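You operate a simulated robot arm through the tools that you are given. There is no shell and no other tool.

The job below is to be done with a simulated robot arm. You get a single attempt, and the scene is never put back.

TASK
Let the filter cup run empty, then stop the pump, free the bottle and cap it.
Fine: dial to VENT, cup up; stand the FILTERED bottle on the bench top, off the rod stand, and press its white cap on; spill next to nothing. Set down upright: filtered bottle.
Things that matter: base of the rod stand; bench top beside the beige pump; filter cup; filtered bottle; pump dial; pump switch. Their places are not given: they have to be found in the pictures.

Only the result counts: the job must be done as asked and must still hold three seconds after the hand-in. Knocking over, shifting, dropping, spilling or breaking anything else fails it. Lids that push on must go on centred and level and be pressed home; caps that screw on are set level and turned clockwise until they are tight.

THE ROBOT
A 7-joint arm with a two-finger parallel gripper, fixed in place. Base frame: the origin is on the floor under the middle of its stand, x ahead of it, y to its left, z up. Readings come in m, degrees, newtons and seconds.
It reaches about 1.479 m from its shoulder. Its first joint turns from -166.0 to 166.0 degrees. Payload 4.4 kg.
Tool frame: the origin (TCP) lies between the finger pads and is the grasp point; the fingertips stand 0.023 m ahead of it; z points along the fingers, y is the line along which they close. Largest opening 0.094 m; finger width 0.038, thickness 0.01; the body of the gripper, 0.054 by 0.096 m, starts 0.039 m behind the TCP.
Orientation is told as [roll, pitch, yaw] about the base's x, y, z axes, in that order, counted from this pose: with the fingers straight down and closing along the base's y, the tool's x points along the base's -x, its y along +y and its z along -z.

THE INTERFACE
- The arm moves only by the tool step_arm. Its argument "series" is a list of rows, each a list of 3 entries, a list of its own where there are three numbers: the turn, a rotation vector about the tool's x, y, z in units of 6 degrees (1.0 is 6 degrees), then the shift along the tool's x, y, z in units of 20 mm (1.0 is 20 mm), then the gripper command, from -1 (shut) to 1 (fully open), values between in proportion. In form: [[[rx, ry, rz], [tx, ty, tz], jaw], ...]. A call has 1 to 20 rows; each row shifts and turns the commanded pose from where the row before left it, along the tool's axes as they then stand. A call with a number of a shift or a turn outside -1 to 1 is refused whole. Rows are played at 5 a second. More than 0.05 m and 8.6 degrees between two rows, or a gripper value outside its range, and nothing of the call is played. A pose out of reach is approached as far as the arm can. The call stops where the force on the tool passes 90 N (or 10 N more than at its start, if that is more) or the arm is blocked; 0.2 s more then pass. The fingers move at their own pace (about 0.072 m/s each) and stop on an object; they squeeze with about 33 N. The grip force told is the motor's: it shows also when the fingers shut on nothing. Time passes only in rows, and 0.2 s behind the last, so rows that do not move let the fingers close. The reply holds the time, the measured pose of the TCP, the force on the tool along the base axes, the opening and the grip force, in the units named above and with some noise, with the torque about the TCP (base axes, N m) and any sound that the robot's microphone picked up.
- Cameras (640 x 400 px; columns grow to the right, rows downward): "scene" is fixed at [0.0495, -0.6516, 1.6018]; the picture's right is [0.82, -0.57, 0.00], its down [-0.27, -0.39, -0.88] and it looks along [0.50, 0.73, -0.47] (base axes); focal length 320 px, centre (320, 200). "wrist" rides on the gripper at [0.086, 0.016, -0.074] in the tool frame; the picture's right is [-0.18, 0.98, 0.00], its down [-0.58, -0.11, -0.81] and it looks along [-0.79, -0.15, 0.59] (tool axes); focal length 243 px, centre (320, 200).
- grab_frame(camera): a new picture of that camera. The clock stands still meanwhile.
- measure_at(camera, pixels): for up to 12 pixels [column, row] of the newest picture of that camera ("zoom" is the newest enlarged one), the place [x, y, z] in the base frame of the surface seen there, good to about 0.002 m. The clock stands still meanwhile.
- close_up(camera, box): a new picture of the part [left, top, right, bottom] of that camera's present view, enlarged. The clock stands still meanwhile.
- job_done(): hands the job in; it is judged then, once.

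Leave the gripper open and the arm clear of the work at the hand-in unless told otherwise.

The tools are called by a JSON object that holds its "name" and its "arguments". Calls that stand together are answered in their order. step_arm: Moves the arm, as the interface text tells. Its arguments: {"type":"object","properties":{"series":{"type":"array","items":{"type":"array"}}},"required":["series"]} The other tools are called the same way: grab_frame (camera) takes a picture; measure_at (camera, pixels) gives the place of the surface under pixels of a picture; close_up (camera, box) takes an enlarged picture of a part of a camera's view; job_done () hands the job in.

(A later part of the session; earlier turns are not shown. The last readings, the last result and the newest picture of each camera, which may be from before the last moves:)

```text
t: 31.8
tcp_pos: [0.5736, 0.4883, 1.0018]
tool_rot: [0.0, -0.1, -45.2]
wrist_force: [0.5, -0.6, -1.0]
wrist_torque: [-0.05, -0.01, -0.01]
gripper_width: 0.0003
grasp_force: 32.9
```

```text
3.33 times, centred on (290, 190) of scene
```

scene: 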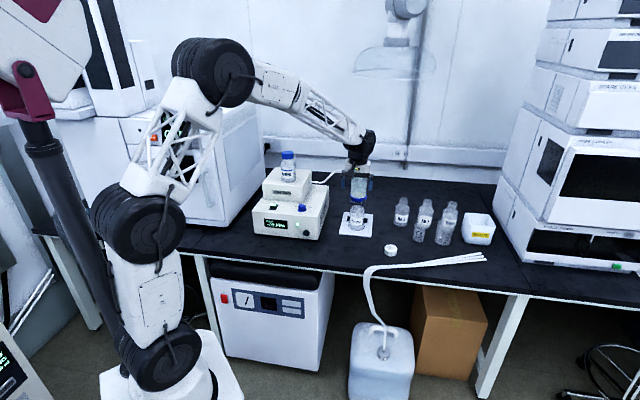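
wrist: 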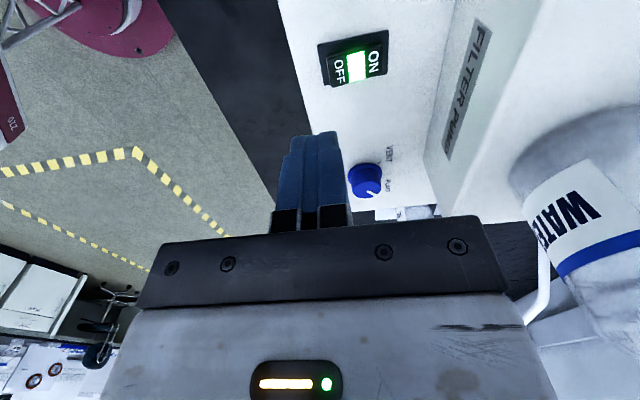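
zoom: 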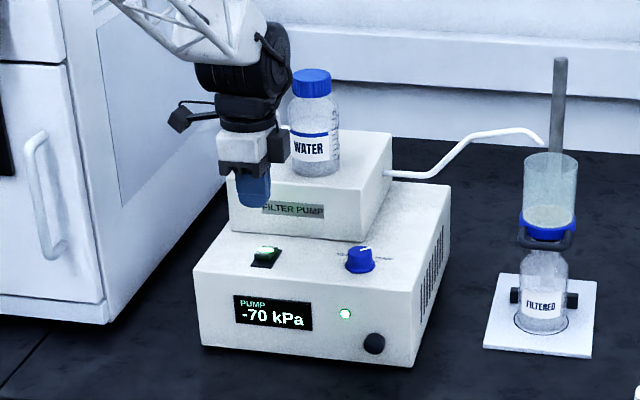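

The closed fingers are in front of the rocker. I'll measure the rocker again from this view for an accurate press.

{"name": "close_up", "arguments": {"camera": "wrist", "box": [300, 20, 410, 100]}}

{"name": "measure_at", "arguments": {"camera": "zoom", "pixels": [[215, 245], [225, 290], [205, 200], [190, 250], [185, 290], [300, 230], [430, 230], [420, 180], [440, 270], [130, 260], [170, 380], [510, 60]]}}

```text
5.00 times, centred on (355, 60) of wrist
```

zoom: 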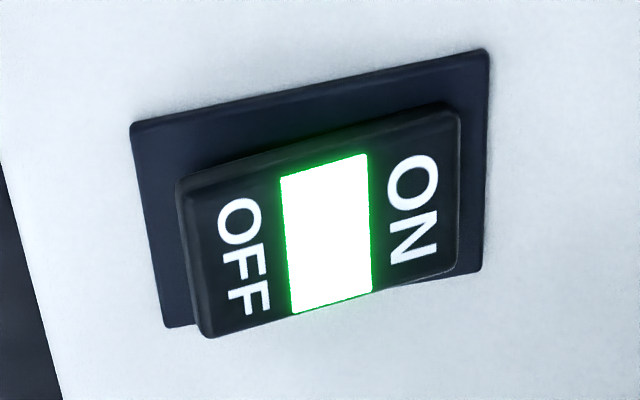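

```text
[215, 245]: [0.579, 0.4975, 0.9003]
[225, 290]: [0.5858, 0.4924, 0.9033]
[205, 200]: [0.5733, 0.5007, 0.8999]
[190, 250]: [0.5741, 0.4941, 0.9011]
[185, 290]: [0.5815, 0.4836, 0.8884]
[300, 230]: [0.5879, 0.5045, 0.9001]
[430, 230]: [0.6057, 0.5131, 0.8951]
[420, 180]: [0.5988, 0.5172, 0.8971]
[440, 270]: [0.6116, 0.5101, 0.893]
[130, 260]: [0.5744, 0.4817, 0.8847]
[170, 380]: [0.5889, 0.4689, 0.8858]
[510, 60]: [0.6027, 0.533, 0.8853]
```

The OFF end is raised, with its front edge at v≈0.755 and z≈0.901. I'll shift 4 mm inward and press down gently in small steps.

{"name": "step_arm", "arguments": {"series": [[[0, 0, 0], [0, 0.2, 0], -1], [[0, 0, 0], [0, 0, 1], -1], [[0, 0, 0], [0, 0, 1], -1], [[0, 0, 0], [0, 0, 1], -1], [[0, 0, 0], [0, 0, 0.2], -1], [[0, 0, 0], [0, 0, 0.2], -1], [[0, 0, 0], [0, 0, 0.2], -1], [[0, 0, 0], [0, 0, 0.2], -1], [[0, 0, 0], [0, 0, 0.2], -1], [[0, 0, 0], [0, 0, 0.2], -1]]}}

{"name": "close_up", "arguments": {"camera": "scene", "box": [240, 150, 340, 250]}}

```text
t: 34.0
tcp_pos: [0.5734, 0.4915, 0.9193]
tool_rot: [0.1, 0.0, -45.1]
wrist_force: [-21.0, -16.8, 30.0]
wrist_torque: [-0.24, 0.26, -0.03]
gripper_width: 0.0
grasp_force: 33.3
```

```text
4.00 times, centred on (290, 200) of scene
```

zoom: 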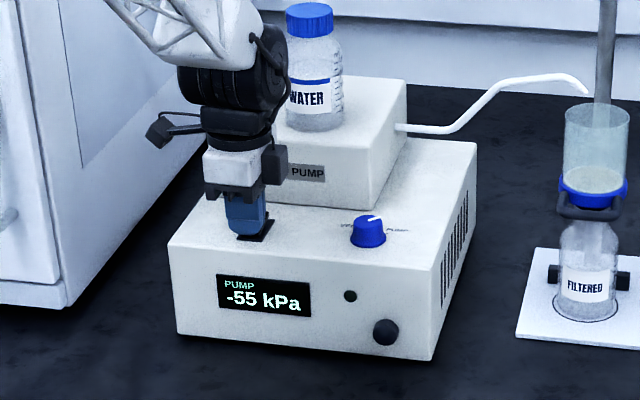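

The lamp is off and the display reads -55 kPa and is falling, so the pump has stopped. I'll lift straight up and check.

{"name": "step_arm", "arguments": {"series": [[[0, 0, 0], [0, 0, -0.3], -1], [[0, 0, 0], [0, 0, -1], -1], [[0, 0, 0], [0, 0, -1], -1], [[0, 0, 0], [0, 0, -1], -1], [[0, 0, 0], [0, 0, -1], 0.5]]}}

{"name": "close_up", "arguments": {"camera": "scene", "box": [240, 150, 340, 250]}}

{"name": "close_up", "arguments": {"camera": "wrist", "box": [300, 0, 480, 200]}}

```text
t: 35.2
tcp_pos: [0.5739, 0.4928, 1.0022]
tool_rot: [0.0, 0.0, -45.0]
wrist_force: [-0.2, 0.5, 0.3]
wrist_torque: [-0.04, 0.0, 0.0]
gripper_width: 0.0537
grasp_force: 0.1
```

```text
4.00 times, centred on (290, 200) of scene
```

zoom: 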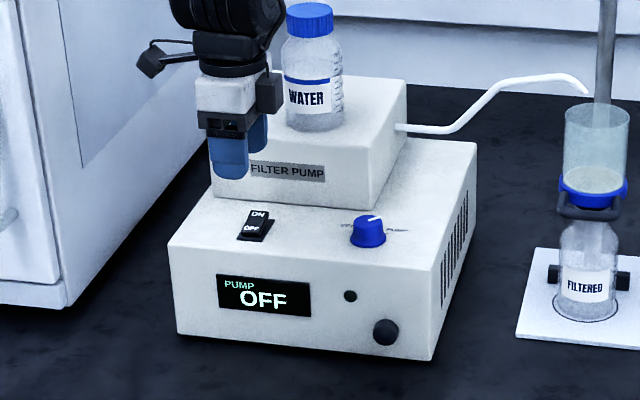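

```text
2.00 times, centred on (390, 100) of wrist
```

zoom: 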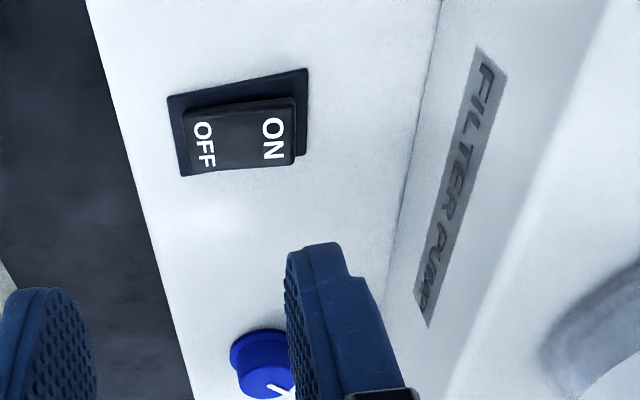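

The display shows OFF and the rocker is tipped to OFF. Next is the dial. I'll move above it at about (0.684,0.414) and turn to yaw 0, with the fingers open about 6 cm.

{"name": "step_arm", "arguments": {"series": [[[0, 0, 0], [-0.954, 0.158, 0], 0.3], [[0, 0, 0], [-0.954, 0.158, 0], 0.3], [[0, 0, 0], [-0.954, 0.158, 0], 0.3], [[0, 0, 0], [-0.954, 0.158, 0], 0.3], [[0, 0, 0], [-0.954, 0.158, 0], 0.3], [[0, 0, 0], [-0.954, 0.158, 0], 0.3], [[0, 0, 0], [-0.954, 0.158, 0], 0.3], [[0, 0, -0.9375], [0, 0, 0], 0.3], [[0, 0, -0.9375], [0, 0, 0], 0.3], [[0, 0, -0.9375], [0, 0, 0], 0.3], [[0, 0, -0.9375], [0, 0, 0], 0.3], [[0, 0, -0.9375], [0, 0, 0], 0.3], [[0, 0, -0.9375], [0, 0, 0], 0.3], [[0, 0, -0.9375], [0, 0, 0], 0.3], [[0, 0, -0.9375], [0, 0, 0], 0.3]]}}

{"name": "grab_frame", "arguments": {"camera": "wrist"}}

{"name": "close_up", "arguments": {"camera": "scene", "box": [240, 150, 340, 250]}}

```text
t: 38.4
tcp_pos: [0.683, 0.4119, 1.0038]
tool_rot: [0.0, -0.1, 0.1]
wrist_force: [-0.6, -0.2, 0.4]
wrist_torque: [-0.01, -0.02, 0.02]
gripper_width: 0.0611
grasp_force: 0.0
```

```text
taken
```

wrist: 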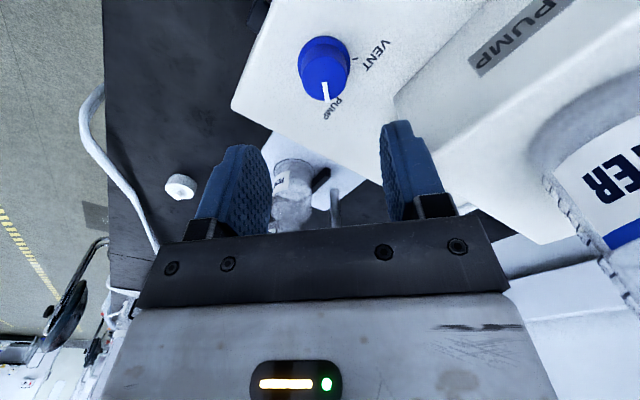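

```text
4.00 times, centred on (290, 200) of scene
```

zoom: 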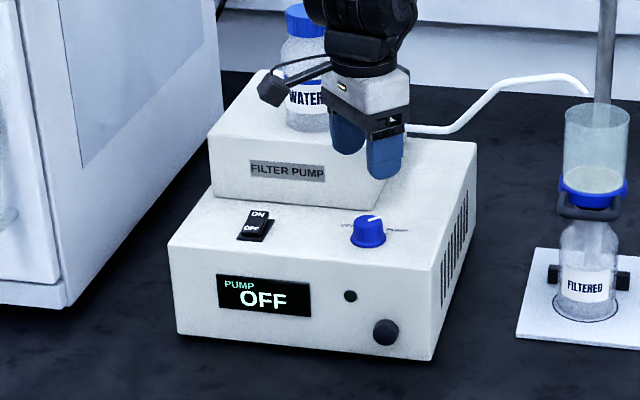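

The dial is at (325,68), between the fingers in the wrist view. I'll enlarge it to fix its centre.

{"name": "close_up", "arguments": {"camera": "wrist", "box": [270, 20, 390, 130]}}

{"name": "measure_at", "arguments": {"camera": "zoom", "pixels": [[260, 105], [158, 175], [355, 155], [270, 245], [290, 285], [210, 250], [330, 220], [240, 230], [350, 230], [180, 240], [255, 73], [340, 350]]}}

```text
3.64 times, centred on (330, 75) of wrist
```

zoom: 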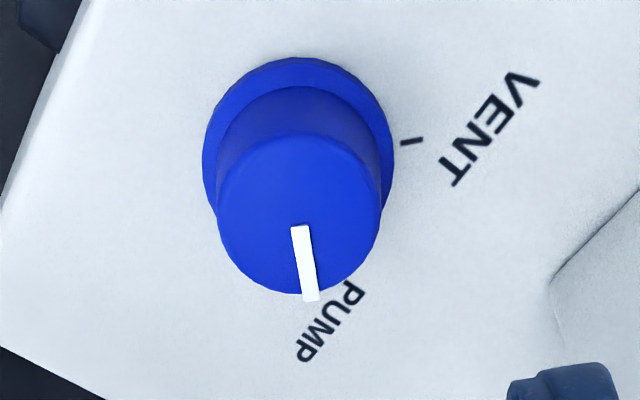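

```text
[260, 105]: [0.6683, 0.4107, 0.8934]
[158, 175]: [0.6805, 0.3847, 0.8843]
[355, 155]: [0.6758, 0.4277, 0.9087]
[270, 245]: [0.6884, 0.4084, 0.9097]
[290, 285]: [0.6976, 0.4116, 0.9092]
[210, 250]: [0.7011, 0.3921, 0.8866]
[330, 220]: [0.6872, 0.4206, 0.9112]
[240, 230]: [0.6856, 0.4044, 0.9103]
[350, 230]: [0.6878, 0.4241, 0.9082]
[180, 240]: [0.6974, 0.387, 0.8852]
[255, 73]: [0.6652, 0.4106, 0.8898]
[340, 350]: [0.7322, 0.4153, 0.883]
```

{"name": "measure_at", "arguments": {"camera": "zoom", "pixels": [[300, 212], [223, 212], [377, 208], [300, 140], [285, 288], [298, 175], [300, 200], [412, 141], [300, 62], [206, 165], [390, 150], [345, 286]]}}

```text
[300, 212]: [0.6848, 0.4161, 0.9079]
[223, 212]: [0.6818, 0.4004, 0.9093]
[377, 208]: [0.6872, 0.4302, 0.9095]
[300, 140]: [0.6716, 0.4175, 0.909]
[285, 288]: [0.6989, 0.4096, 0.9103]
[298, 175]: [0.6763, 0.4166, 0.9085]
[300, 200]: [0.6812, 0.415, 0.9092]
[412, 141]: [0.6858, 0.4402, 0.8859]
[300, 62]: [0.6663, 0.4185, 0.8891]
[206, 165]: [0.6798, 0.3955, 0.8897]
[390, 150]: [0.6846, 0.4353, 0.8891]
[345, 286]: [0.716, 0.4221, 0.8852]
```

The dial centre is (0.685,0.4153), top z 0.909. I'll align, descend so the tips stop at z≈0.896, and close on the dial.

{"name": "step_arm", "arguments": {"series": [[[0, 0, 0], [-0.1, 0.17, 0], 0.3], [[0, 0, 0], [0, 0, 1], 0.3], [[0, 0, 0], [0, 0, 1], 0.3], [[0, 0, 0], [0, 0, 1], 0.3], [[0, 0, 0], [0, 0, 1], 0.3], [[0, 0, 0], [0, 0, 0.25], 0.3], [[0, 0, 0], [0, 0, 0], 0.3], [[0, 0, 0], [0, 0, 0], -1], [[0, 0, 0], [0, 0, 0], -1], [[0, 0, 0], [0, 0, 0], -1], [[0, 0, 0], [0, 0, 0], -1]]}}

{"name": "close_up", "arguments": {"camera": "scene", "box": [260, 160, 340, 230]}}

```text
t: 40.8
tcp_pos: [0.6864, 0.4159, 0.9191]
tool_rot: [0.0, 0.1, 0.0]
wrist_force: [1.2, 13.5, -3.7]
wrist_torque: [0.0, -0.09, 0.01]
gripper_width: 0.0337
grasp_force: 44.9
```

```text
5.71 times, centred on (300, 195) of scene
```

zoom: 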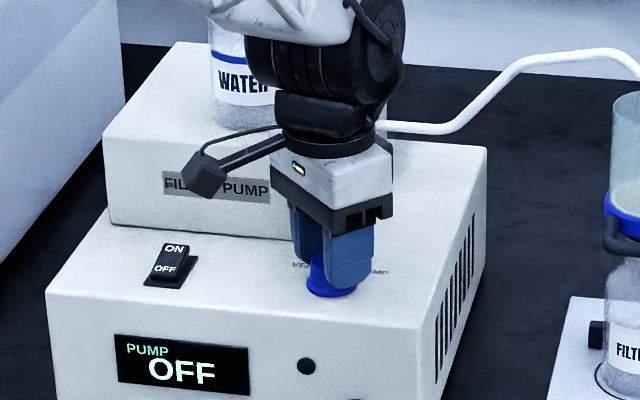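

The dial is gripped at 33.7 mm. There is a small side load of 13.5 N along +y, so I'll ease 1 mm that way and then turn 90° counter-clockwise from PUMP to VENT.

{"name": "step_arm", "arguments": {"series": [[[0, 0, 0], [0, 0.06, 0], -1], [[0, 0, -1], [0, 0, 0], -1], [[0, 0, -1], [0, 0, 0], -1], [[0, 0, -1], [0, 0, 0], -1], [[0, 0, -1], [0, 0, 0], -1], [[0, 0, -1], [0, 0, 0], -1], [[0, 0, -1], [0, 0, 0], -1], [[0, 0, -1], [0, 0, 0], -1], [[0, 0, -1], [0, 0, 0], -1]]}}

{"name": "close_up", "arguments": {"camera": "scene", "box": [260, 160, 340, 230]}}

```text
t: 42.8
tcp_pos: [0.6862, 0.4176, 0.9194]
tool_rot: [-0.1, -0.1, 48.1]
wrist_force: [-42.7, -16.0, 36.4]
wrist_torque: [-0.12, 1.3, -0.05]
gripper_width: 0.0336
grasp_force: 44.8
```

```text
5.71 times, centred on (300, 195) of scene
```

zoom: 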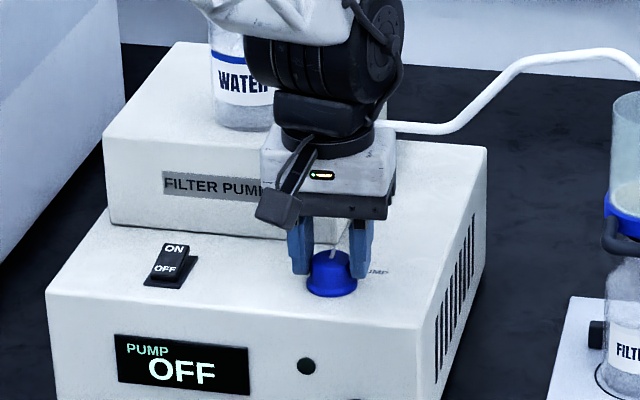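

The dial is turning with the fingers, and the pointer is now at about 45°. The side load has grown to 43 N, so I'll hold still and re-read before going on.

{"name": "step_arm", "arguments": {"series": [[[0, 0, 0], [0, 0, 0], -1], [[0, 0, 0], [0, 0, 0], -1]]}}

{"name": "close_up", "arguments": {"camera": "wrist", "box": [200, 0, 560, 240]}}

```text
t: 43.4
tcp_pos: [0.6854, 0.4175, 0.9196]
tool_rot: [0.0, -0.2, 48.0]
wrist_force: [-41.4, -1.8, 42.6]
wrist_torque: [0.27, 1.22, -0.08]
gripper_width: 0.0336
grasp_force: 45.0
```

```text
1.67 times, centred on (380, 120) of wrist
```

zoom: 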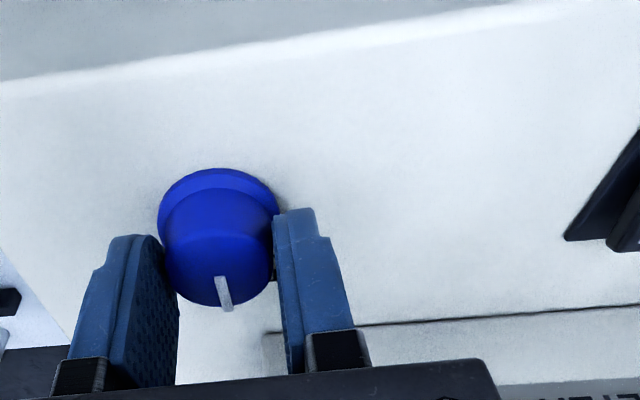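

The load persists at about 59 N, coming from a slight off-axis grip. I'll open to release it, then re-centre on the dial before finishing the turn.

{"name": "step_arm", "arguments": {"series": [[[0, 0, 0], [0, 0, 0], 0.0], [[0, 0, 0], [0, 0, 0], 0.0], [[0, 0, 0], [0, 0, 0], 0.0]]}}

{"name": "close_up", "arguments": {"camera": "wrist", "box": [200, 0, 560, 240]}}

{"name": "close_up", "arguments": {"camera": "scene", "box": [260, 160, 340, 230]}}

```text
t: 44.2
tcp_pos: [0.687, 0.4175, 0.9171]
tool_rot: [0.0, 0.1, 48.0]
wrist_force: [0.1, 0.4, 0.3]
wrist_torque: [0.03, 0.0, 0.0]
gripper_width: 0.0469
grasp_force: 0.1
```

```text
1.67 times, centred on (380, 120) of wrist
```

zoom: 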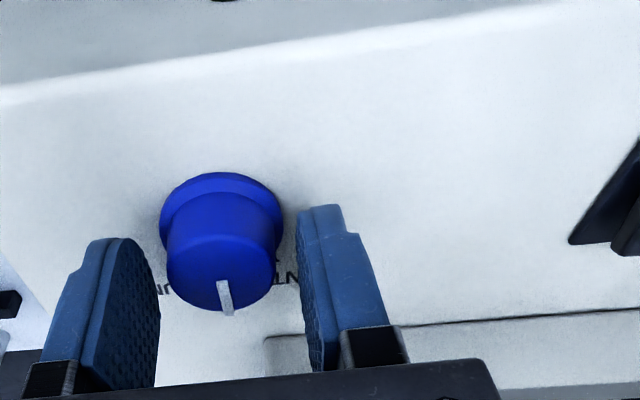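

```text
5.71 times, centred on (300, 195) of scene
```

zoom: 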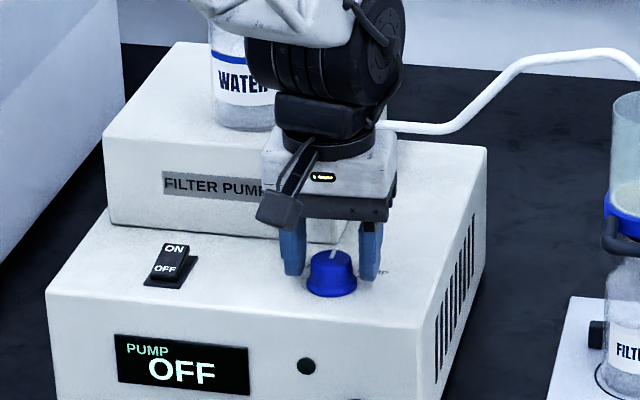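

With the fingers open the force is zero and the dial stays where it was left. The TCP sits about 3 mm behind the dial axis, so I'll move 3 mm forward and 3 mm up, re-grip and check.

{"name": "step_arm", "arguments": {"series": [[[0, 0, 0], [0.14, 0, -0.15], 0.0], [[0, 0, 0], [0, 0, 0], 0.0], [[0, 0, 0], [0, 0, 0], -1], [[0, 0, 0], [0, 0, 0], -1], [[0, 0, 0], [0, 0, 0], -1]]}}

```text
t: 45.4
tcp_pos: [0.6833, 0.4154, 0.9199]
tool_rot: [-0.1, -0.1, 48.0]
wrist_force: [-25.5, 24.4, 0.4]
wrist_torque: [0.35, 0.33, 0.02]
gripper_width: 0.0338
grasp_force: 44.7
```

The load is now purely along the closing direction (35 N), so I'll ease about 1.6 mm that way.

{"name": "step_arm", "arguments": {"series": [[[0, 0, 0], [0, 0.08, 0], -1], [[0, 0, 0], [0, 0, 0], -1]]}}

```text
t: 46.0
tcp_pos: [0.6842, 0.4148, 0.922]
tool_rot: [0.0, 0.0, 47.9]
wrist_force: [4.1, -9.5, -2.5]
wrist_torque: [-0.06, 0.12, 0.0]
gripper_width: 0.0337
grasp_force: 45.2
```

The load is balanced now. I'll continue the turn by the remaining 42°, reading halfway.

{"name": "step_arm", "arguments": {"series": [[[0, 0, -1], [0, 0, 0], -1], [[0, 0, -1], [0, 0, 0], -1], [[0, 0, -1], [0, 0, 0], -1], [[0, 0, -1], [0, 0, 0], -1]]}}

```text
t: 47.0
tcp_pos: [0.6839, 0.4138, 0.9209]
tool_rot: [0.0, 0.0, 72.1]
wrist_force: [32.3, -25.3, -18.7]
wrist_torque: [-0.48, -1.11, -0.03]
gripper_width: 0.0338
grasp_force: 45.0
```

{"name": "step_arm", "arguments": {"series": [[[0, 0, 0], [0, 0, 0], 0.0], [[0, 0, 0], [0, 0, 0], 0.0], [[0, 0, 0], [0, 0, 0], -1], [[0, 0, 0], [0, 0, 0], -1], [[0, 0, 0], [0, 0, 0], -1]]}}

```text
t: 48.2
tcp_pos: [0.6844, 0.4151, 0.9211]
tool_rot: [0.0, -0.1, 71.9]
wrist_force: [27.2, -3.3, -4.4]
wrist_torque: [0.07, -0.33, 0.0]
gripper_width: 0.0337
grasp_force: 45.1
```

I released and re-gripped. The residual is 27 N along +x, so I'll shift about 0.9 mm and turn the last 18°.

{"name": "step_arm", "arguments": {"series": [[[0, 0, 0], [0, -0.045, 0], -1], [[0, 0, -1], [0, 0, 0], -1], [[0, 0, -1], [0, 0, 0], -1], [[0, 0, -1], [0, 0, 0], -1], [[0, 0, 0], [0, 0, 0], -1]]}}

{"name": "close_up", "arguments": {"camera": "scene", "box": [260, 160, 340, 230]}}

{"name": "close_up", "arguments": {"camera": "wrist", "box": [200, 0, 560, 240]}}

```text
t: 49.4
tcp_pos: [0.6848, 0.4158, 0.9213]
tool_rot: [0.0, 0.0, 90.0]
wrist_force: [6.2, -6.2, 18.7]
wrist_torque: [0.24, 0.15, -0.91]
gripper_width: 0.0338
grasp_force: 45.0
```

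```text
5.71 times, centred on (300, 195) of scene
```

zoom: 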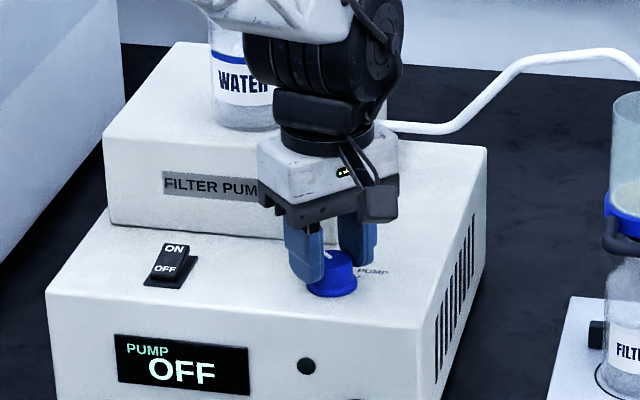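

```text
1.67 times, centred on (380, 120) of wrist
```

zoom: 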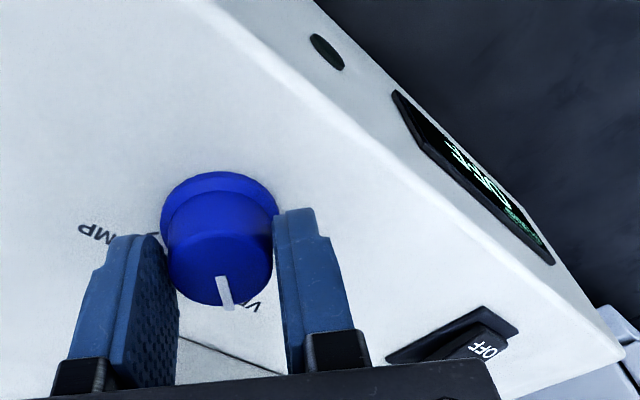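

The gripper has turned to yaw 90° and feels an end stop (torque -0.91 Nm). I'll open, lift, and check the pointer.

{"name": "step_arm", "arguments": {"series": [[[0, 0, 0], [0, 0, 0], 0.3], [[0, 0, 0], [0, 0, 0], 0.3], [[0, 0, 0], [0, 0, -1], 0.3], [[0, 0, 0], [0, 0, -1], 0.3], [[0, 0, 0], [0, 0, -1], 0.3], [[0, 0, 0], [0, 0, -1], 0.3]]}}

{"name": "close_up", "arguments": {"camera": "scene", "box": [270, 190, 330, 225]}}

{"name": "close_up", "arguments": {"camera": "wrist", "box": [230, 0, 430, 130]}}

```text
t: 50.8
tcp_pos: [0.6839, 0.4173, 1.0004]
tool_rot: [0.1, -0.1, 90.0]
wrist_force: [-0.4, -0.6, -0.7]
wrist_torque: [0.05, -0.01, -0.01]
gripper_width: 0.0612
grasp_force: 0.1
```

```text
10.67 times, centred on (300, 208) of scene
```

zoom: 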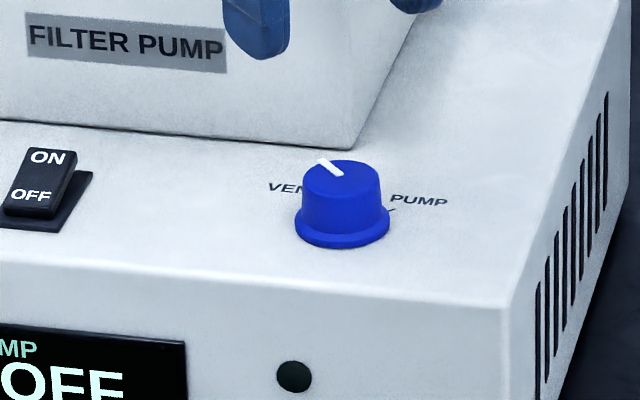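

```text
3.08 times, centred on (330, 65) of wrist
```

zoom: 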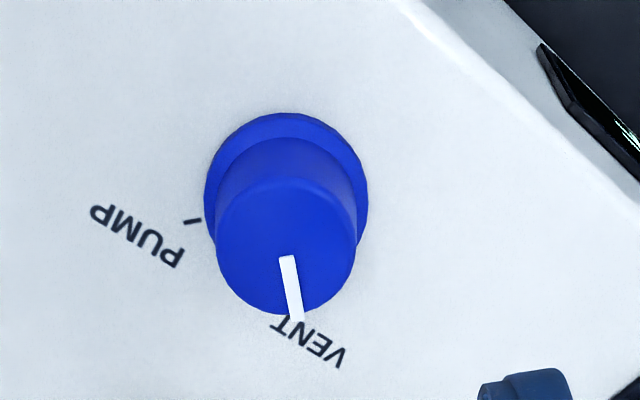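

The pointer now lines up with VENT and the pump reads OFF. Next is the cup. I'll rise and turn to yaw 45°, then move to a staging spot in front of the rod stand.

{"name": "step_arm", "arguments": {"series": [[[0, 0, 0.9375], [0, 0, -0.5], 0.3], [[0, 0, 0.9375], [0, 0, -0.5], 0.3], [[0, 0, 0.9375], [0, 0, -0.5], 0.3], [[0, 0, 0.9375], [0, 0, -0.5], 0.3], [[0, 0, 0.9375], [0, 0, -0.5], 0.3], [[0, 0, 0.9375], [0, 0, -0.5], 0.3], [[0, 0, 0.9375], [0, 0, -0.5], 0.3], [[0, 0, 0.9375], [0, 0, -0.5], 0.3]]}}

{"name": "step_arm", "arguments": {"series": [[[0, 0, 0], [0.456, -0.948, 0], 0.0], [[0, 0, 0], [0.456, -0.948, 0], 0.0], [[0, 0, 0], [0.456, -0.948, 0], 0.0], [[0, 0, 0], [0.456, -0.948, 0], 0.0], [[0, 0, 0], [0.456, -0.948, 0], 0.0], [[0, 0, 0], [0.456, -0.948, 0], 0.0], [[0, 0, 0], [0.456, -0.948, 0], 0.0], [[0, 0, 0], [0.456, -0.948, 0], 0.0], [[0, 0, 0], [0.456, -0.948, 0], 0.0], [[0, 0, 0], [0.456, -0.948, 0], 0.0], [[0, 0, 0], [0.456, -0.948, 0], 0.0], [[0, 0, 0], [0.456, -0.948, 0], 0.0], [[0, 0, 0], [0.456, -0.948, 0], 0.0]]}}

{"name": "grab_frame", "arguments": {"camera": "scene"}}

{"name": "grab_frame", "arguments": {"camera": "wrist"}}

```text
t: 52.6
tcp_pos: [0.6831, 0.4158, 1.081]
tool_rot: [0.0, 0.0, 45.0]
wrist_force: [-0.1, -0.4, -1.1]
wrist_torque: [-0.01, 0.02, 0.03]
gripper_width: 0.0612
grasp_force: 0.0
```

```text
t: 55.4
tcp_pos: [0.7739, 0.1558, 1.0804]
tool_rot: [0.0, 0.1, 45.0]
wrist_force: [-0.4, 0.1, -0.2]
wrist_torque: [-0.01, -0.01, -0.02]
gripper_width: 0.0472
grasp_force: 0.1
```

```text
taken
```

scene: 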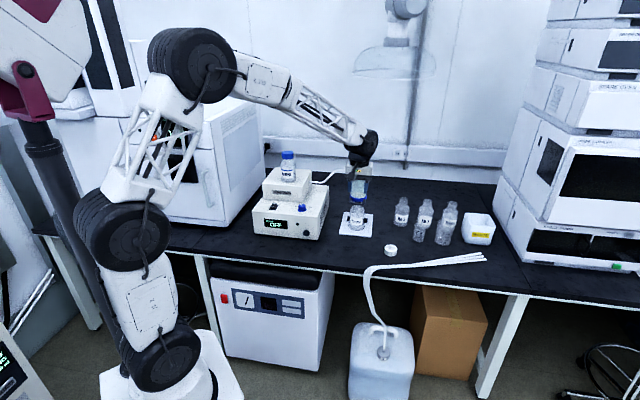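

```text
taken
```

wrist: 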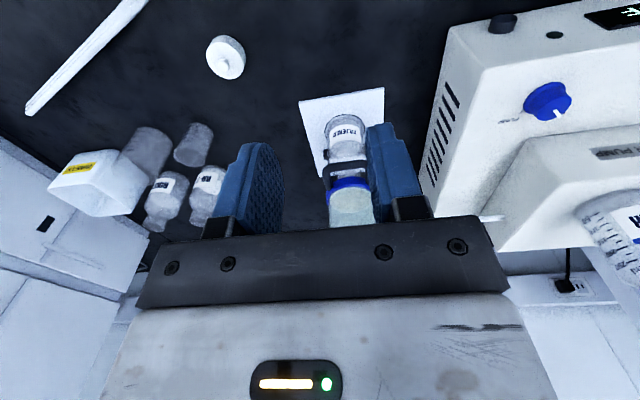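

I'm now in front of the stand. I'll pitch the gripper up to horizontal (15 × 6° about tool y), pointing at the rod.

{"name": "step_arm", "arguments": {"series": [[[0, -1, 0], [0, 0, 0], 0.0], [[0, -1, 0], [0, 0, 0], 0.0], [[0, -1, 0], [0, 0, 0], 0.0], [[0, -1, 0], [0, 0, 0], 0.0], [[0, -1, 0], [0, 0, 0], 0.0], [[0, -1, 0], [0, 0, 0], 0.0], [[0, -1, 0], [0, 0, 0], 0.0], [[0, -1, 0], [0, 0, 0], 0.0]]}}

{"name": "grab_frame", "arguments": {"camera": "scene"}}

{"name": "grab_frame", "arguments": {"camera": "wrist"}}

```text
t: 57.2
tcp_pos: [0.7751, 0.1575, 1.0806]
tool_rot: [0.1, -48.0, 45.1]
wrist_force: [0.4, -0.3, 1.0]
wrist_torque: [0.0, 0.01, 0.02]
gripper_width: 0.0472
grasp_force: 0.1
```

```text
taken
```

scene: 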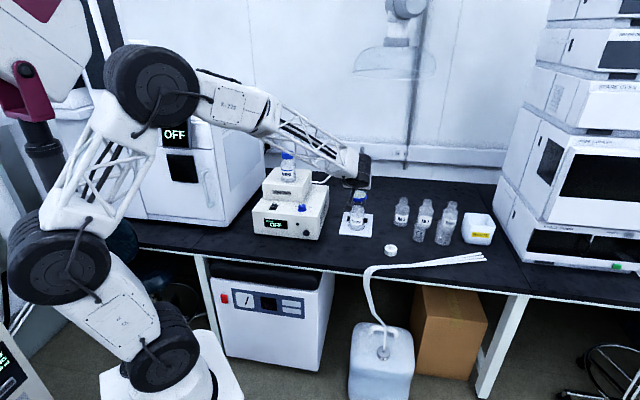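

```text
taken
```

wrist: 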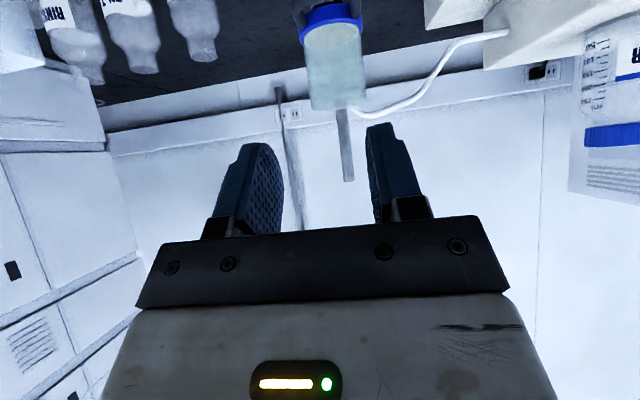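

The pitch-up is working. I'll complete the remaining 42°.

{"name": "step_arm", "arguments": {"series": [[[0, -1, 0], [0, 0, 0], 0.0], [[0, -1, 0], [0, 0, 0], 0.0], [[0, -1, 0], [0, 0, 0], 0.0], [[0, -1, 0], [0, 0, 0], 0.0], [[0, -1, 0], [0, 0, 0], 0.0], [[0, -1, 0], [0, 0, 0], 0.0], [[0, -1, 0], [0, 0, 0], 0.0]]}}

{"name": "grab_frame", "arguments": {"camera": "scene"}}

```text
t: 58.8
tcp_pos: [0.7763, 0.1576, 1.0812]
tool_rot: [-152.8, -89.9, -162.3]
wrist_force: [0.2, 0.4, 0.2]
wrist_torque: [0.0, 0.04, 0.05]
gripper_width: 0.0473
grasp_force: 0.0
```

```text
taken
```

scene: 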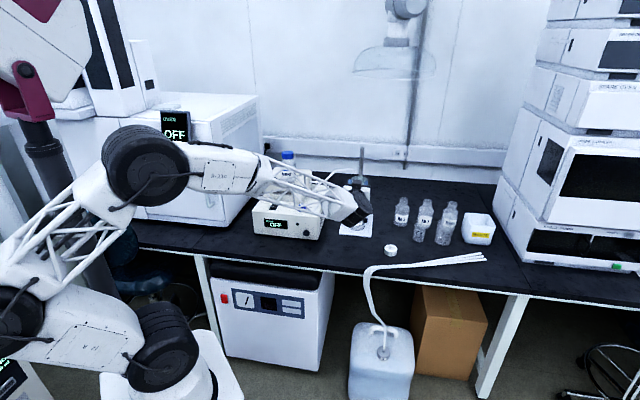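

The gripper is horizontal now. Next I'll roll it 90° about its own axis so the fingers close vertically, with the camera on the pump side.

{"name": "step_arm", "arguments": {"series": [[[0, 0, 1], [0, 0, 0], 0.0], [[0, 0, 1], [0, 0, 0], 0.0], [[0, 0, 1], [0, 0, 0], 0.0], [[0, 0, 1], [0, 0, 0], 0.0], [[0, 0, 1], [0, 0, 0], 0.0], [[0, 0, 1], [0, 0, 0], 0.0], [[0, 0, 1], [0, 0, 0], 0.0], [[0, 0, 1], [0, 0, 0], 0.0], [[0, 0, 1], [0, 0, 0], 0.0], [[0, 0, 1], [0, 0, 0], 0.0], [[0, 0, 1], [0, 0, 0], 0.0], [[0, 0, 1], [0, 0, 0], 0.0], [[0, 0, 1], [0, 0, 0], 0.0], [[0, 0, 1], [0, 0, 0], 0.0], [[0, 0, 1], [0, 0, 0], 0.0]]}}

{"name": "grab_frame", "arguments": {"camera": "scene"}}

{"name": "grab_frame", "arguments": {"camera": "wrist"}}

```text
t: 62.0
tcp_pos: [0.7759, 0.1594, 1.0809]
tool_rot: [90.0, 0.1, -45.1]
wrist_force: [-0.5, 0.8, 0.2]
wrist_torque: [-0.01, 0.0, 0.01]
gripper_width: 0.0472
grasp_force: 0.1
```

```text
taken
```

scene: 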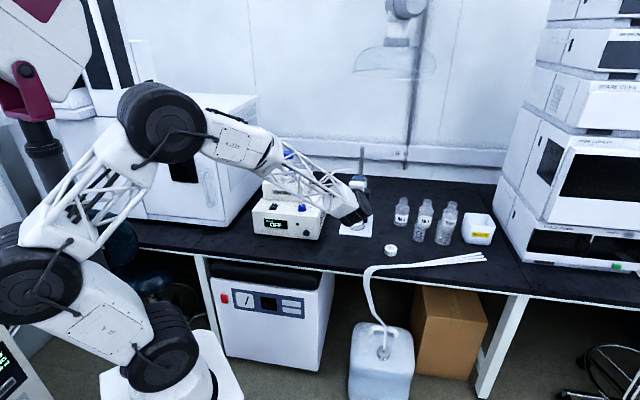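

```text
taken
```

wrist: 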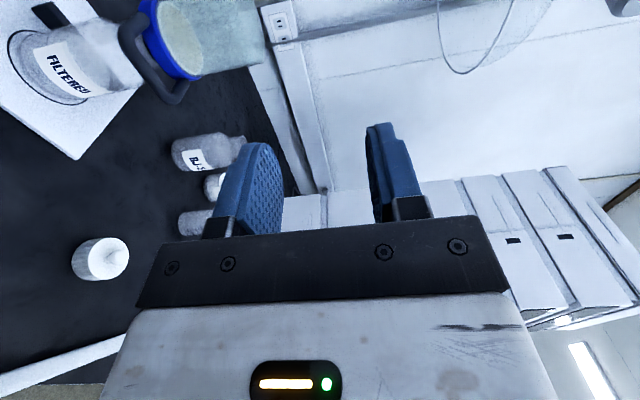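

The fingers now close vertically and the handle is visible at (155,60). I'll measure the handle bar accurately from this side view.

{"name": "close_up", "arguments": {"camera": "wrist", "box": [90, 0, 270, 112]}}

```text
3.56 times, centred on (180, 56) of wrist
```

zoom: 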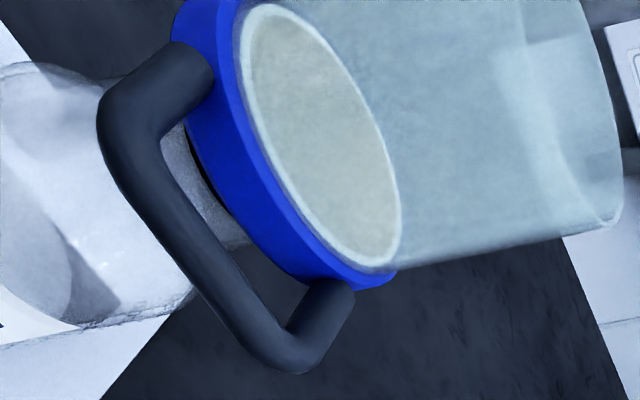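

{"name": "measure_at", "arguments": {"camera": "zoom", "pixels": [[190, 240], [205, 230], [175, 240], [215, 270], [150, 180], [265, 330], [180, 70], [320, 310], [130, 100], [210, 225], [255, 230], [160, 160]]}}

{"name": "measure_at", "arguments": {"camera": "zoom", "pixels": [[240, 150], [280, 250], [310, 270], [200, 150], [215, 180], [230, 215], [300, 120], [340, 200], [385, 280], [240, 310], [285, 365], [110, 160]]}}

```text
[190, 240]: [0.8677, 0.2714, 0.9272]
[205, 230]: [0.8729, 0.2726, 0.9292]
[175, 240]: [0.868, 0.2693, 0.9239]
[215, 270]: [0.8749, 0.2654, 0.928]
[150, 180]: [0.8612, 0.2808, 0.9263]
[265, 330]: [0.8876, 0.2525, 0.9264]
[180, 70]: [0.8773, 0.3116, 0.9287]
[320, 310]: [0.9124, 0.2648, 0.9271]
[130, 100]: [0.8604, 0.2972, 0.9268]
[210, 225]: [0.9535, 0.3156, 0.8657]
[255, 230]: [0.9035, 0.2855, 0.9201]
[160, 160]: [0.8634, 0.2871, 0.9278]
```

```text
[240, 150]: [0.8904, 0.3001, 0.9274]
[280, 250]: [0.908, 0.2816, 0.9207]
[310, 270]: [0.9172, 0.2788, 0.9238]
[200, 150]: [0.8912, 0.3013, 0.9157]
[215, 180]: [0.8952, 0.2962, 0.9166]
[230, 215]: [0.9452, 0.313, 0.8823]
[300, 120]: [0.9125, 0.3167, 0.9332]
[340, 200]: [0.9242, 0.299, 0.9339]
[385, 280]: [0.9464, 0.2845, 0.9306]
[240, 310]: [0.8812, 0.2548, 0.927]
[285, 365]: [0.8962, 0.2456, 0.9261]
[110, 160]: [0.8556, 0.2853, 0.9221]
```

The bar's centre is at v≈0.809, z≈0.924, with a radius of about 6 mm, and the collar face is at v≈0.842. I'll align sideways, lower to z=0.924, and look before closing in.

{"name": "step_arm", "arguments": {"series": [[[0, 0, 0], [0.245, -0.981, 0], 0.0], [[0, 0, 0], [0, -0.981, 0], 0.0], [[0, 0, 0], [0, -0.981, 0], 0.0], [[0, 0, 0], [0, -0.981, 0], 0.0], [[0, 0, 0], [0, -0.981, 0], 0.0], [[0, 0, 0], [0, -0.981, 0], 0.0], [[0, 0, 0], [0, -0.981, 0], 0.0], [[0, 0, 0], [0, -0.981, 0], 0.0], [[0, 0, 0], [0, 0, 1], 0.0], [[0, 0, 0], [0, 0, 1], 0.0], [[0, 0, 0], [0, 0, 1], 0.0]]}}

{"name": "grab_frame", "arguments": {"camera": "wrist"}}

{"name": "grab_frame", "arguments": {"camera": "scene"}}

```text
t: 64.4
tcp_pos: [0.8129, 0.2042, 0.9258]
tool_rot: [89.9, 0.0, -45.1]
wrist_force: [-0.4, 0.3, 0.7]
wrist_torque: [-0.02, -0.01, 0.0]
gripper_width: 0.0471
grasp_force: 0.1
```

```text
taken
```

wrist: 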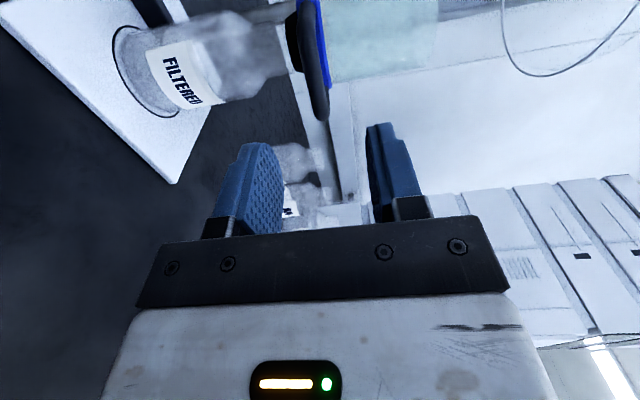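

```text
taken
```

scene: 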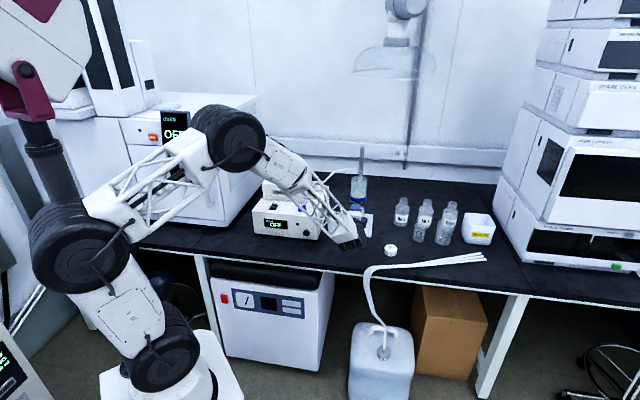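

The handle sits level between the fingers in the wrist view. I'll check that the forearm is well clear of the pump and WATER bottle.

{"name": "measure_at", "arguments": {"camera": "scene", "pixels": [[235, 140], [270, 165], [290, 170], [310, 190], [330, 215], [345, 232], [355, 240], [300, 205], [275, 185], [300, 185]]}}

{"name": "close_up", "arguments": {"camera": "scene", "box": [240, 130, 400, 250]}}

```text
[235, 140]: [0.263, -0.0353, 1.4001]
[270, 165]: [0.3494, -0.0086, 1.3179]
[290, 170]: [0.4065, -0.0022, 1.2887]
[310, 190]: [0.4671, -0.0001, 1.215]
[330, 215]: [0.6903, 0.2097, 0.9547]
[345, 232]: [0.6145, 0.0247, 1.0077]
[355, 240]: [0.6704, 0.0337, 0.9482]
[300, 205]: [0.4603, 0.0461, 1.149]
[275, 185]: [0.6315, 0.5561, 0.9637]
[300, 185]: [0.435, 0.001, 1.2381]
```

```text
3.33 times, centred on (320, 190) of scene
```

zoom: 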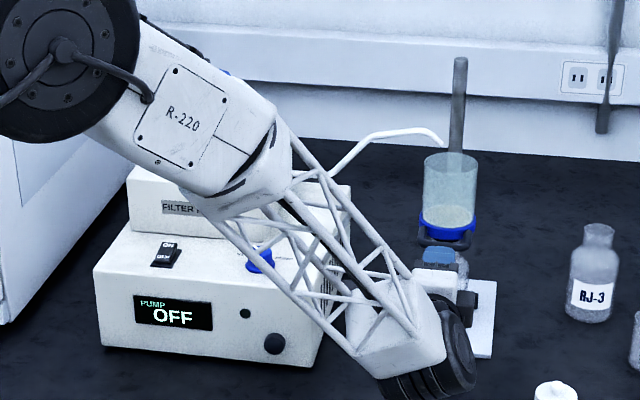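

The forearm is well clear. I'll slide in about 86 mm so the bar lies between the pads, watching the force.

{"name": "step_arm", "arguments": {"series": [[[0, 0, 0], [0, -0.05, 1], 0.0], [[0, 0, 0], [0, 0, 1], 0.0], [[0, 0, 0], [0, 0, 1], 0.0], [[0, 0, 0], [0, 0, 0.8], 0.0], [[0, 0, 0], [0, 0, 0.45], 0.0], [[0, 0, 0], [0, 0, 0], 0.0]]}}

{"name": "grab_frame", "arguments": {"camera": "wrist"}}

{"name": "close_up", "arguments": {"camera": "scene", "box": [330, 170, 390, 240]}}

```text
t: 65.8
tcp_pos: [0.8754, 0.2652, 0.9233]
tool_rot: [90.0, -0.1, -45.0]
wrist_force: [-0.2, -0.7, 0.5]
wrist_torque: [0.05, 0.0, 0.02]
gripper_width: 0.0471
grasp_force: 0.1
```

```text
taken
```

wrist: 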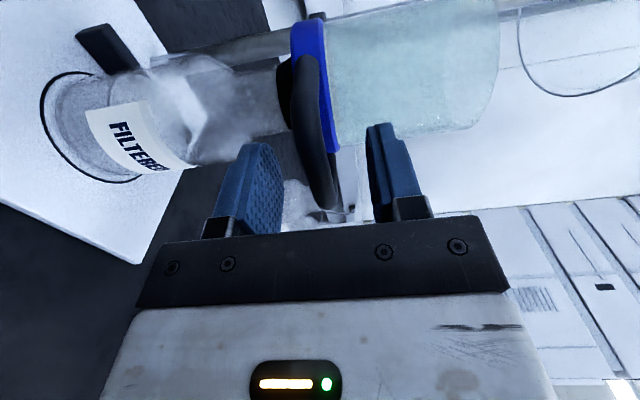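

```text
5.71 times, centred on (360, 205) of scene
```

zoom: 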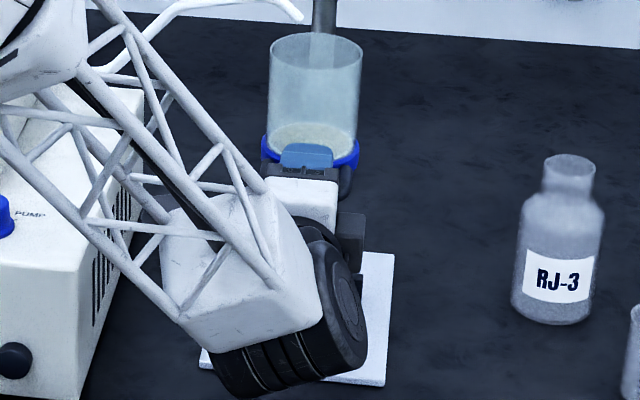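

The bar lies between the two pads. I'll close the gripper on it.

{"name": "step_arm", "arguments": {"series": [[[0, 0, 0], [0, 0, 0], -1], [[0, 0, 0], [0, 0, 0], -1], [[0, 0, 0], [0, 0, 0], -1], [[0, 0, 0], [0, 0, 0], -1]]}}

{"name": "close_up", "arguments": {"camera": "wrist", "box": [180, 20, 480, 240]}}

```text
t: 66.8
tcp_pos: [0.8755, 0.2652, 0.9215]
tool_rot: [90.0, 0.0, -45.0]
wrist_force: [3.3, 2.5, -2.6]
wrist_torque: [-0.01, 0.07, -0.1]
gripper_width: 0.012
grasp_force: 44.6
```

```text
1.82 times, centred on (330, 130) of wrist
```

zoom: 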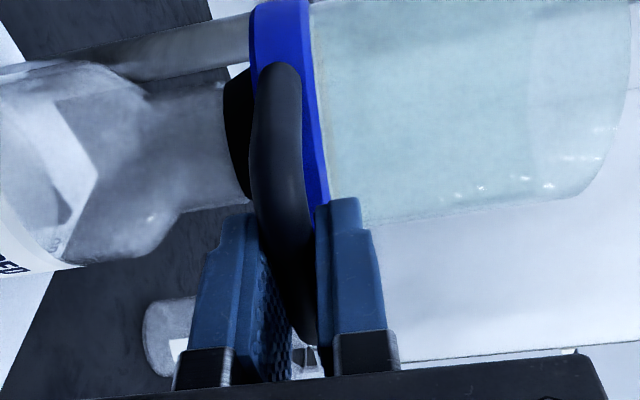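

The handle is gripped at 12 mm with balanced load. I'll raise it gently by 20 mm and check the force and whether the bottle stays down.

{"name": "step_arm", "arguments": {"series": [[[0, 0, 0], [0, 0.25, 0], -1], [[0, 0, 0], [0, 0.25, 0], -1], [[0, 0, 0], [0, 0.25, 0], -1], [[0, 0, 0], [0, 0.25, 0], -1]]}}

{"name": "close_up", "arguments": {"camera": "wrist", "box": [0, 0, 480, 240]}}

```text
t: 67.8
tcp_pos: [0.8756, 0.2642, 0.9431]
tool_rot: [90.0, 0.0, -45.0]
wrist_force: [27.0, 18.6, -5.2]
wrist_torque: [0.0, 0.09, -0.68]
gripper_width: 0.0115
grasp_force: 44.8
```

```text
1.33 times, centred on (240, 120) of wrist
```

zoom: 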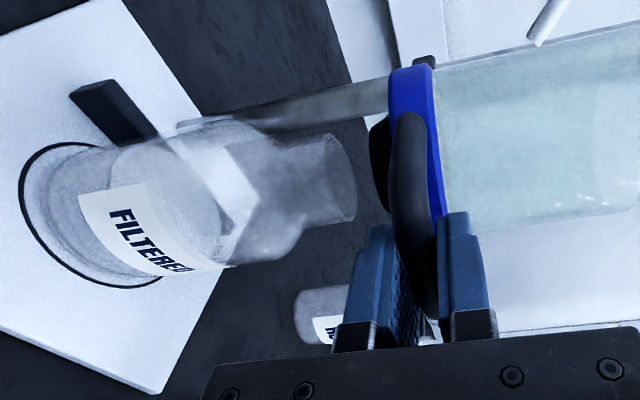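

The cup slides up freely and the bottle stays on the stand with its neck clear. There is a sideways pull of 32 N along the approach direction, so I'll ease 1 mm that way and keep lifting.

{"name": "step_arm", "arguments": {"series": [[[0, 0, 0], [0, 0, 0.05], -1], [[0, 0, 0], [0, 0.4, 0], -1], [[0, 0, 0], [0, 0.4, 0], -1], [[0, 0, 0], [0, 0.4, 0], -1], [[0, 0, 0], [0, 0.4, 0], -1]]}}

{"name": "close_up", "arguments": {"camera": "scene", "box": [330, 140, 400, 240]}}

```text
t: 69.0
tcp_pos: [0.8736, 0.2632, 0.9702]
tool_rot: [89.6, 0.0, -45.0]
wrist_force: [22.6, 16.0, -39.0]
wrist_torque: [-0.71, -0.45, 0.03]
gripper_width: 0.0117
grasp_force: 45.0
```

```text
4.00 times, centred on (365, 190) of scene
```

zoom: 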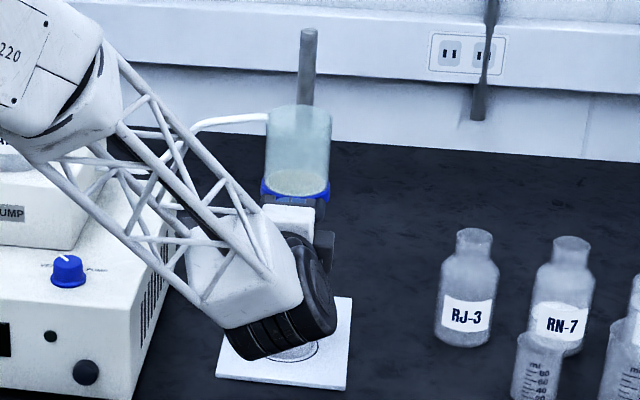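

The downward reaction has jumped to 39 N after about 49 mm of lift, so this may be the top stop. I'll look before pushing any further.

{"name": "close_up", "arguments": {"camera": "wrist", "box": [0, 0, 640, 240]}}

{"name": "step_arm", "arguments": {"series": [[[0, 0, 0], [0, 0, 0], -1], [[0, 0, 0], [0, 0, 0], -1]]}}

```text
1.00 times, centred on (320, 120) of wrist (not enlarged: the box is as wide or as high as the picture)
```

zoom: 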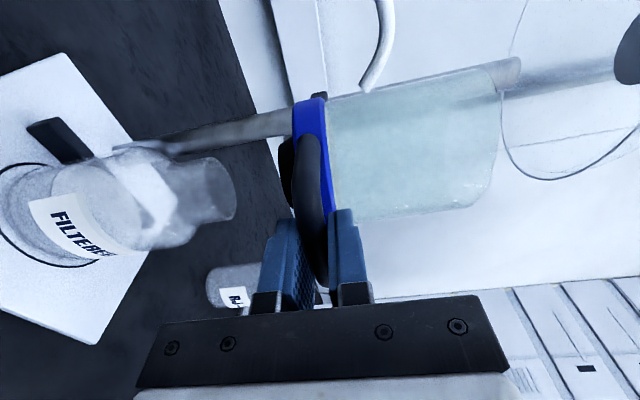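

```text
t: 69.6
tcp_pos: [0.8736, 0.2631, 0.9698]
tool_rot: [89.6, 0.2, -45.0]
wrist_force: [9.1, 11.9, -66.2]
wrist_torque: [-0.73, -0.16, 0.06]
gripper_width: 0.0118
grasp_force: 44.9
```

The reaction is up to 66 N, which looks like an end stop. I'll back off 4 mm and see whether the cup's weight rests on me or on the rod's friction.

{"name": "step_arm", "arguments": {"series": [[[0, 0, 0], [0, -0.1, 0], -1], [[0, 0, 0], [0, -0.1, 0], -1], [[0, 0, 0], [0, 0, 0], -1]]}}

```text
t: 70.4
tcp_pos: [0.8744, 0.2624, 0.9706]
tool_rot: [90.0, 0.1, -45.0]
wrist_force: [-37.6, -3.4, -52.6]
wrist_torque: [-0.44, 0.12, 0.22]
gripper_width: 0.0118
grasp_force: 45.2
```

{"name": "step_arm", "arguments": {"series": [[[0, 0, 0], [0, -0.15, 0], -1], [[0, 0, 0], [0, 0, 0], -1]]}}

```text
t: 71.0
tcp_pos: [0.8751, 0.2629, 0.9695]
tool_rot: [89.9, 0.0, -45.0]
wrist_force: [-31.9, 11.1, -39.1]
wrist_torque: [-0.02, 0.3, 0.21]
gripper_width: 0.0116
grasp_force: 45.5
```

{"name": "step_arm", "arguments": {"series": [[[0, 0, 0], [0, -0.15, 0], -1], [[0, 0, 0], [0, 0, 0], -1]]}}

{"name": "close_up", "arguments": {"camera": "wrist", "box": [180, 40, 480, 240]}}

```text
t: 71.6
tcp_pos: [0.8764, 0.2624, 0.9687]
tool_rot: [90.3, -0.1, -45.0]
wrist_force: [-24.3, -4.9, -7.2]
wrist_torque: [0.27, 0.33, 0.06]
gripper_width: 0.0116
grasp_force: 45.4
```

```text
2.00 times, centred on (330, 140) of wrist
```

zoom: 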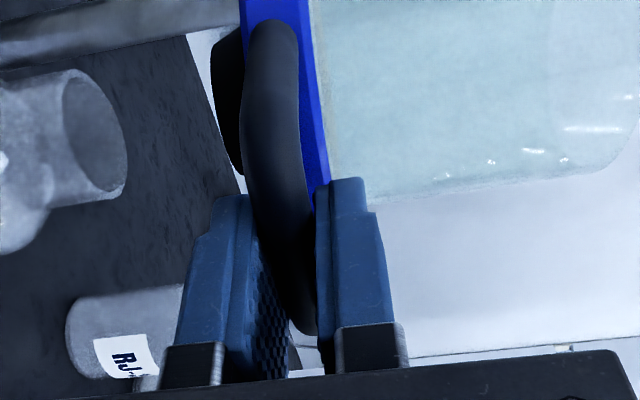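

The force is now nearly zero. I'll lower a further 3 mm. If the cup resists being lowered (Fz positive), it holds on the rod by itself.

{"name": "step_arm", "arguments": {"series": [[[0, 0, 0], [0, -0.1, 0], -1], [[0, 0, 0], [0, 0, 0], -1]]}}

```text
t: 72.2
tcp_pos: [0.8762, 0.2633, 0.9652]
tool_rot: [90.1, -0.2, -45.0]
wrist_force: [-4.0, -7.6, 2.7]
wrist_torque: [0.14, 0.0, 0.72]
gripper_width: 0.0114
grasp_force: 44.1
```

When lowered, the cup moved down with a slightly positive Fz, which suggests friction holds it. I'll raise it back near the top, then open only to 20 mm so the lower finger stays just under the bar as a catch.

{"name": "step_arm", "arguments": {"series": [[[0, 0, 0], [0, 0.15, 0], -1], [[0, 0, 0], [0, 0.1, 0], -1], [[0, 0, 0], [0, 0, 0], -1]]}}

{"name": "step_arm", "arguments": {"series": [[[0, 0, 0], [0, 0, 0], -0.57], [[0, 0, 0], [0, 0, 0], -0.57], [[0, 0, 0], [0, 0, 0], -0.57]]}}

{"name": "close_up", "arguments": {"camera": "wrist", "box": [180, 40, 480, 240]}}

```text
t: 73.0
tcp_pos: [0.8751, 0.2621, 0.9695]
tool_rot: [89.9, 0.1, -45.0]
wrist_force: [37.3, -1.3, -14.9]
wrist_torque: [-0.15, -0.09, -0.26]
gripper_width: 0.0118
grasp_force: 44.7
```

```text
t: 73.8
tcp_pos: [0.8747, 0.2629, 0.9693]
tool_rot: [90.0, 0.0, -45.0]
wrist_force: [-0.2, 1.2, -0.1]
wrist_torque: [-0.03, 0.0, -0.01]
gripper_width: 0.0203
grasp_force: 0.0
```

```text
2.00 times, centred on (330, 140) of wrist
```

zoom: 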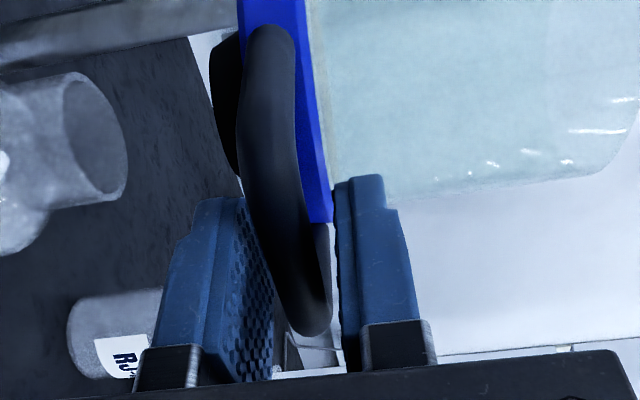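

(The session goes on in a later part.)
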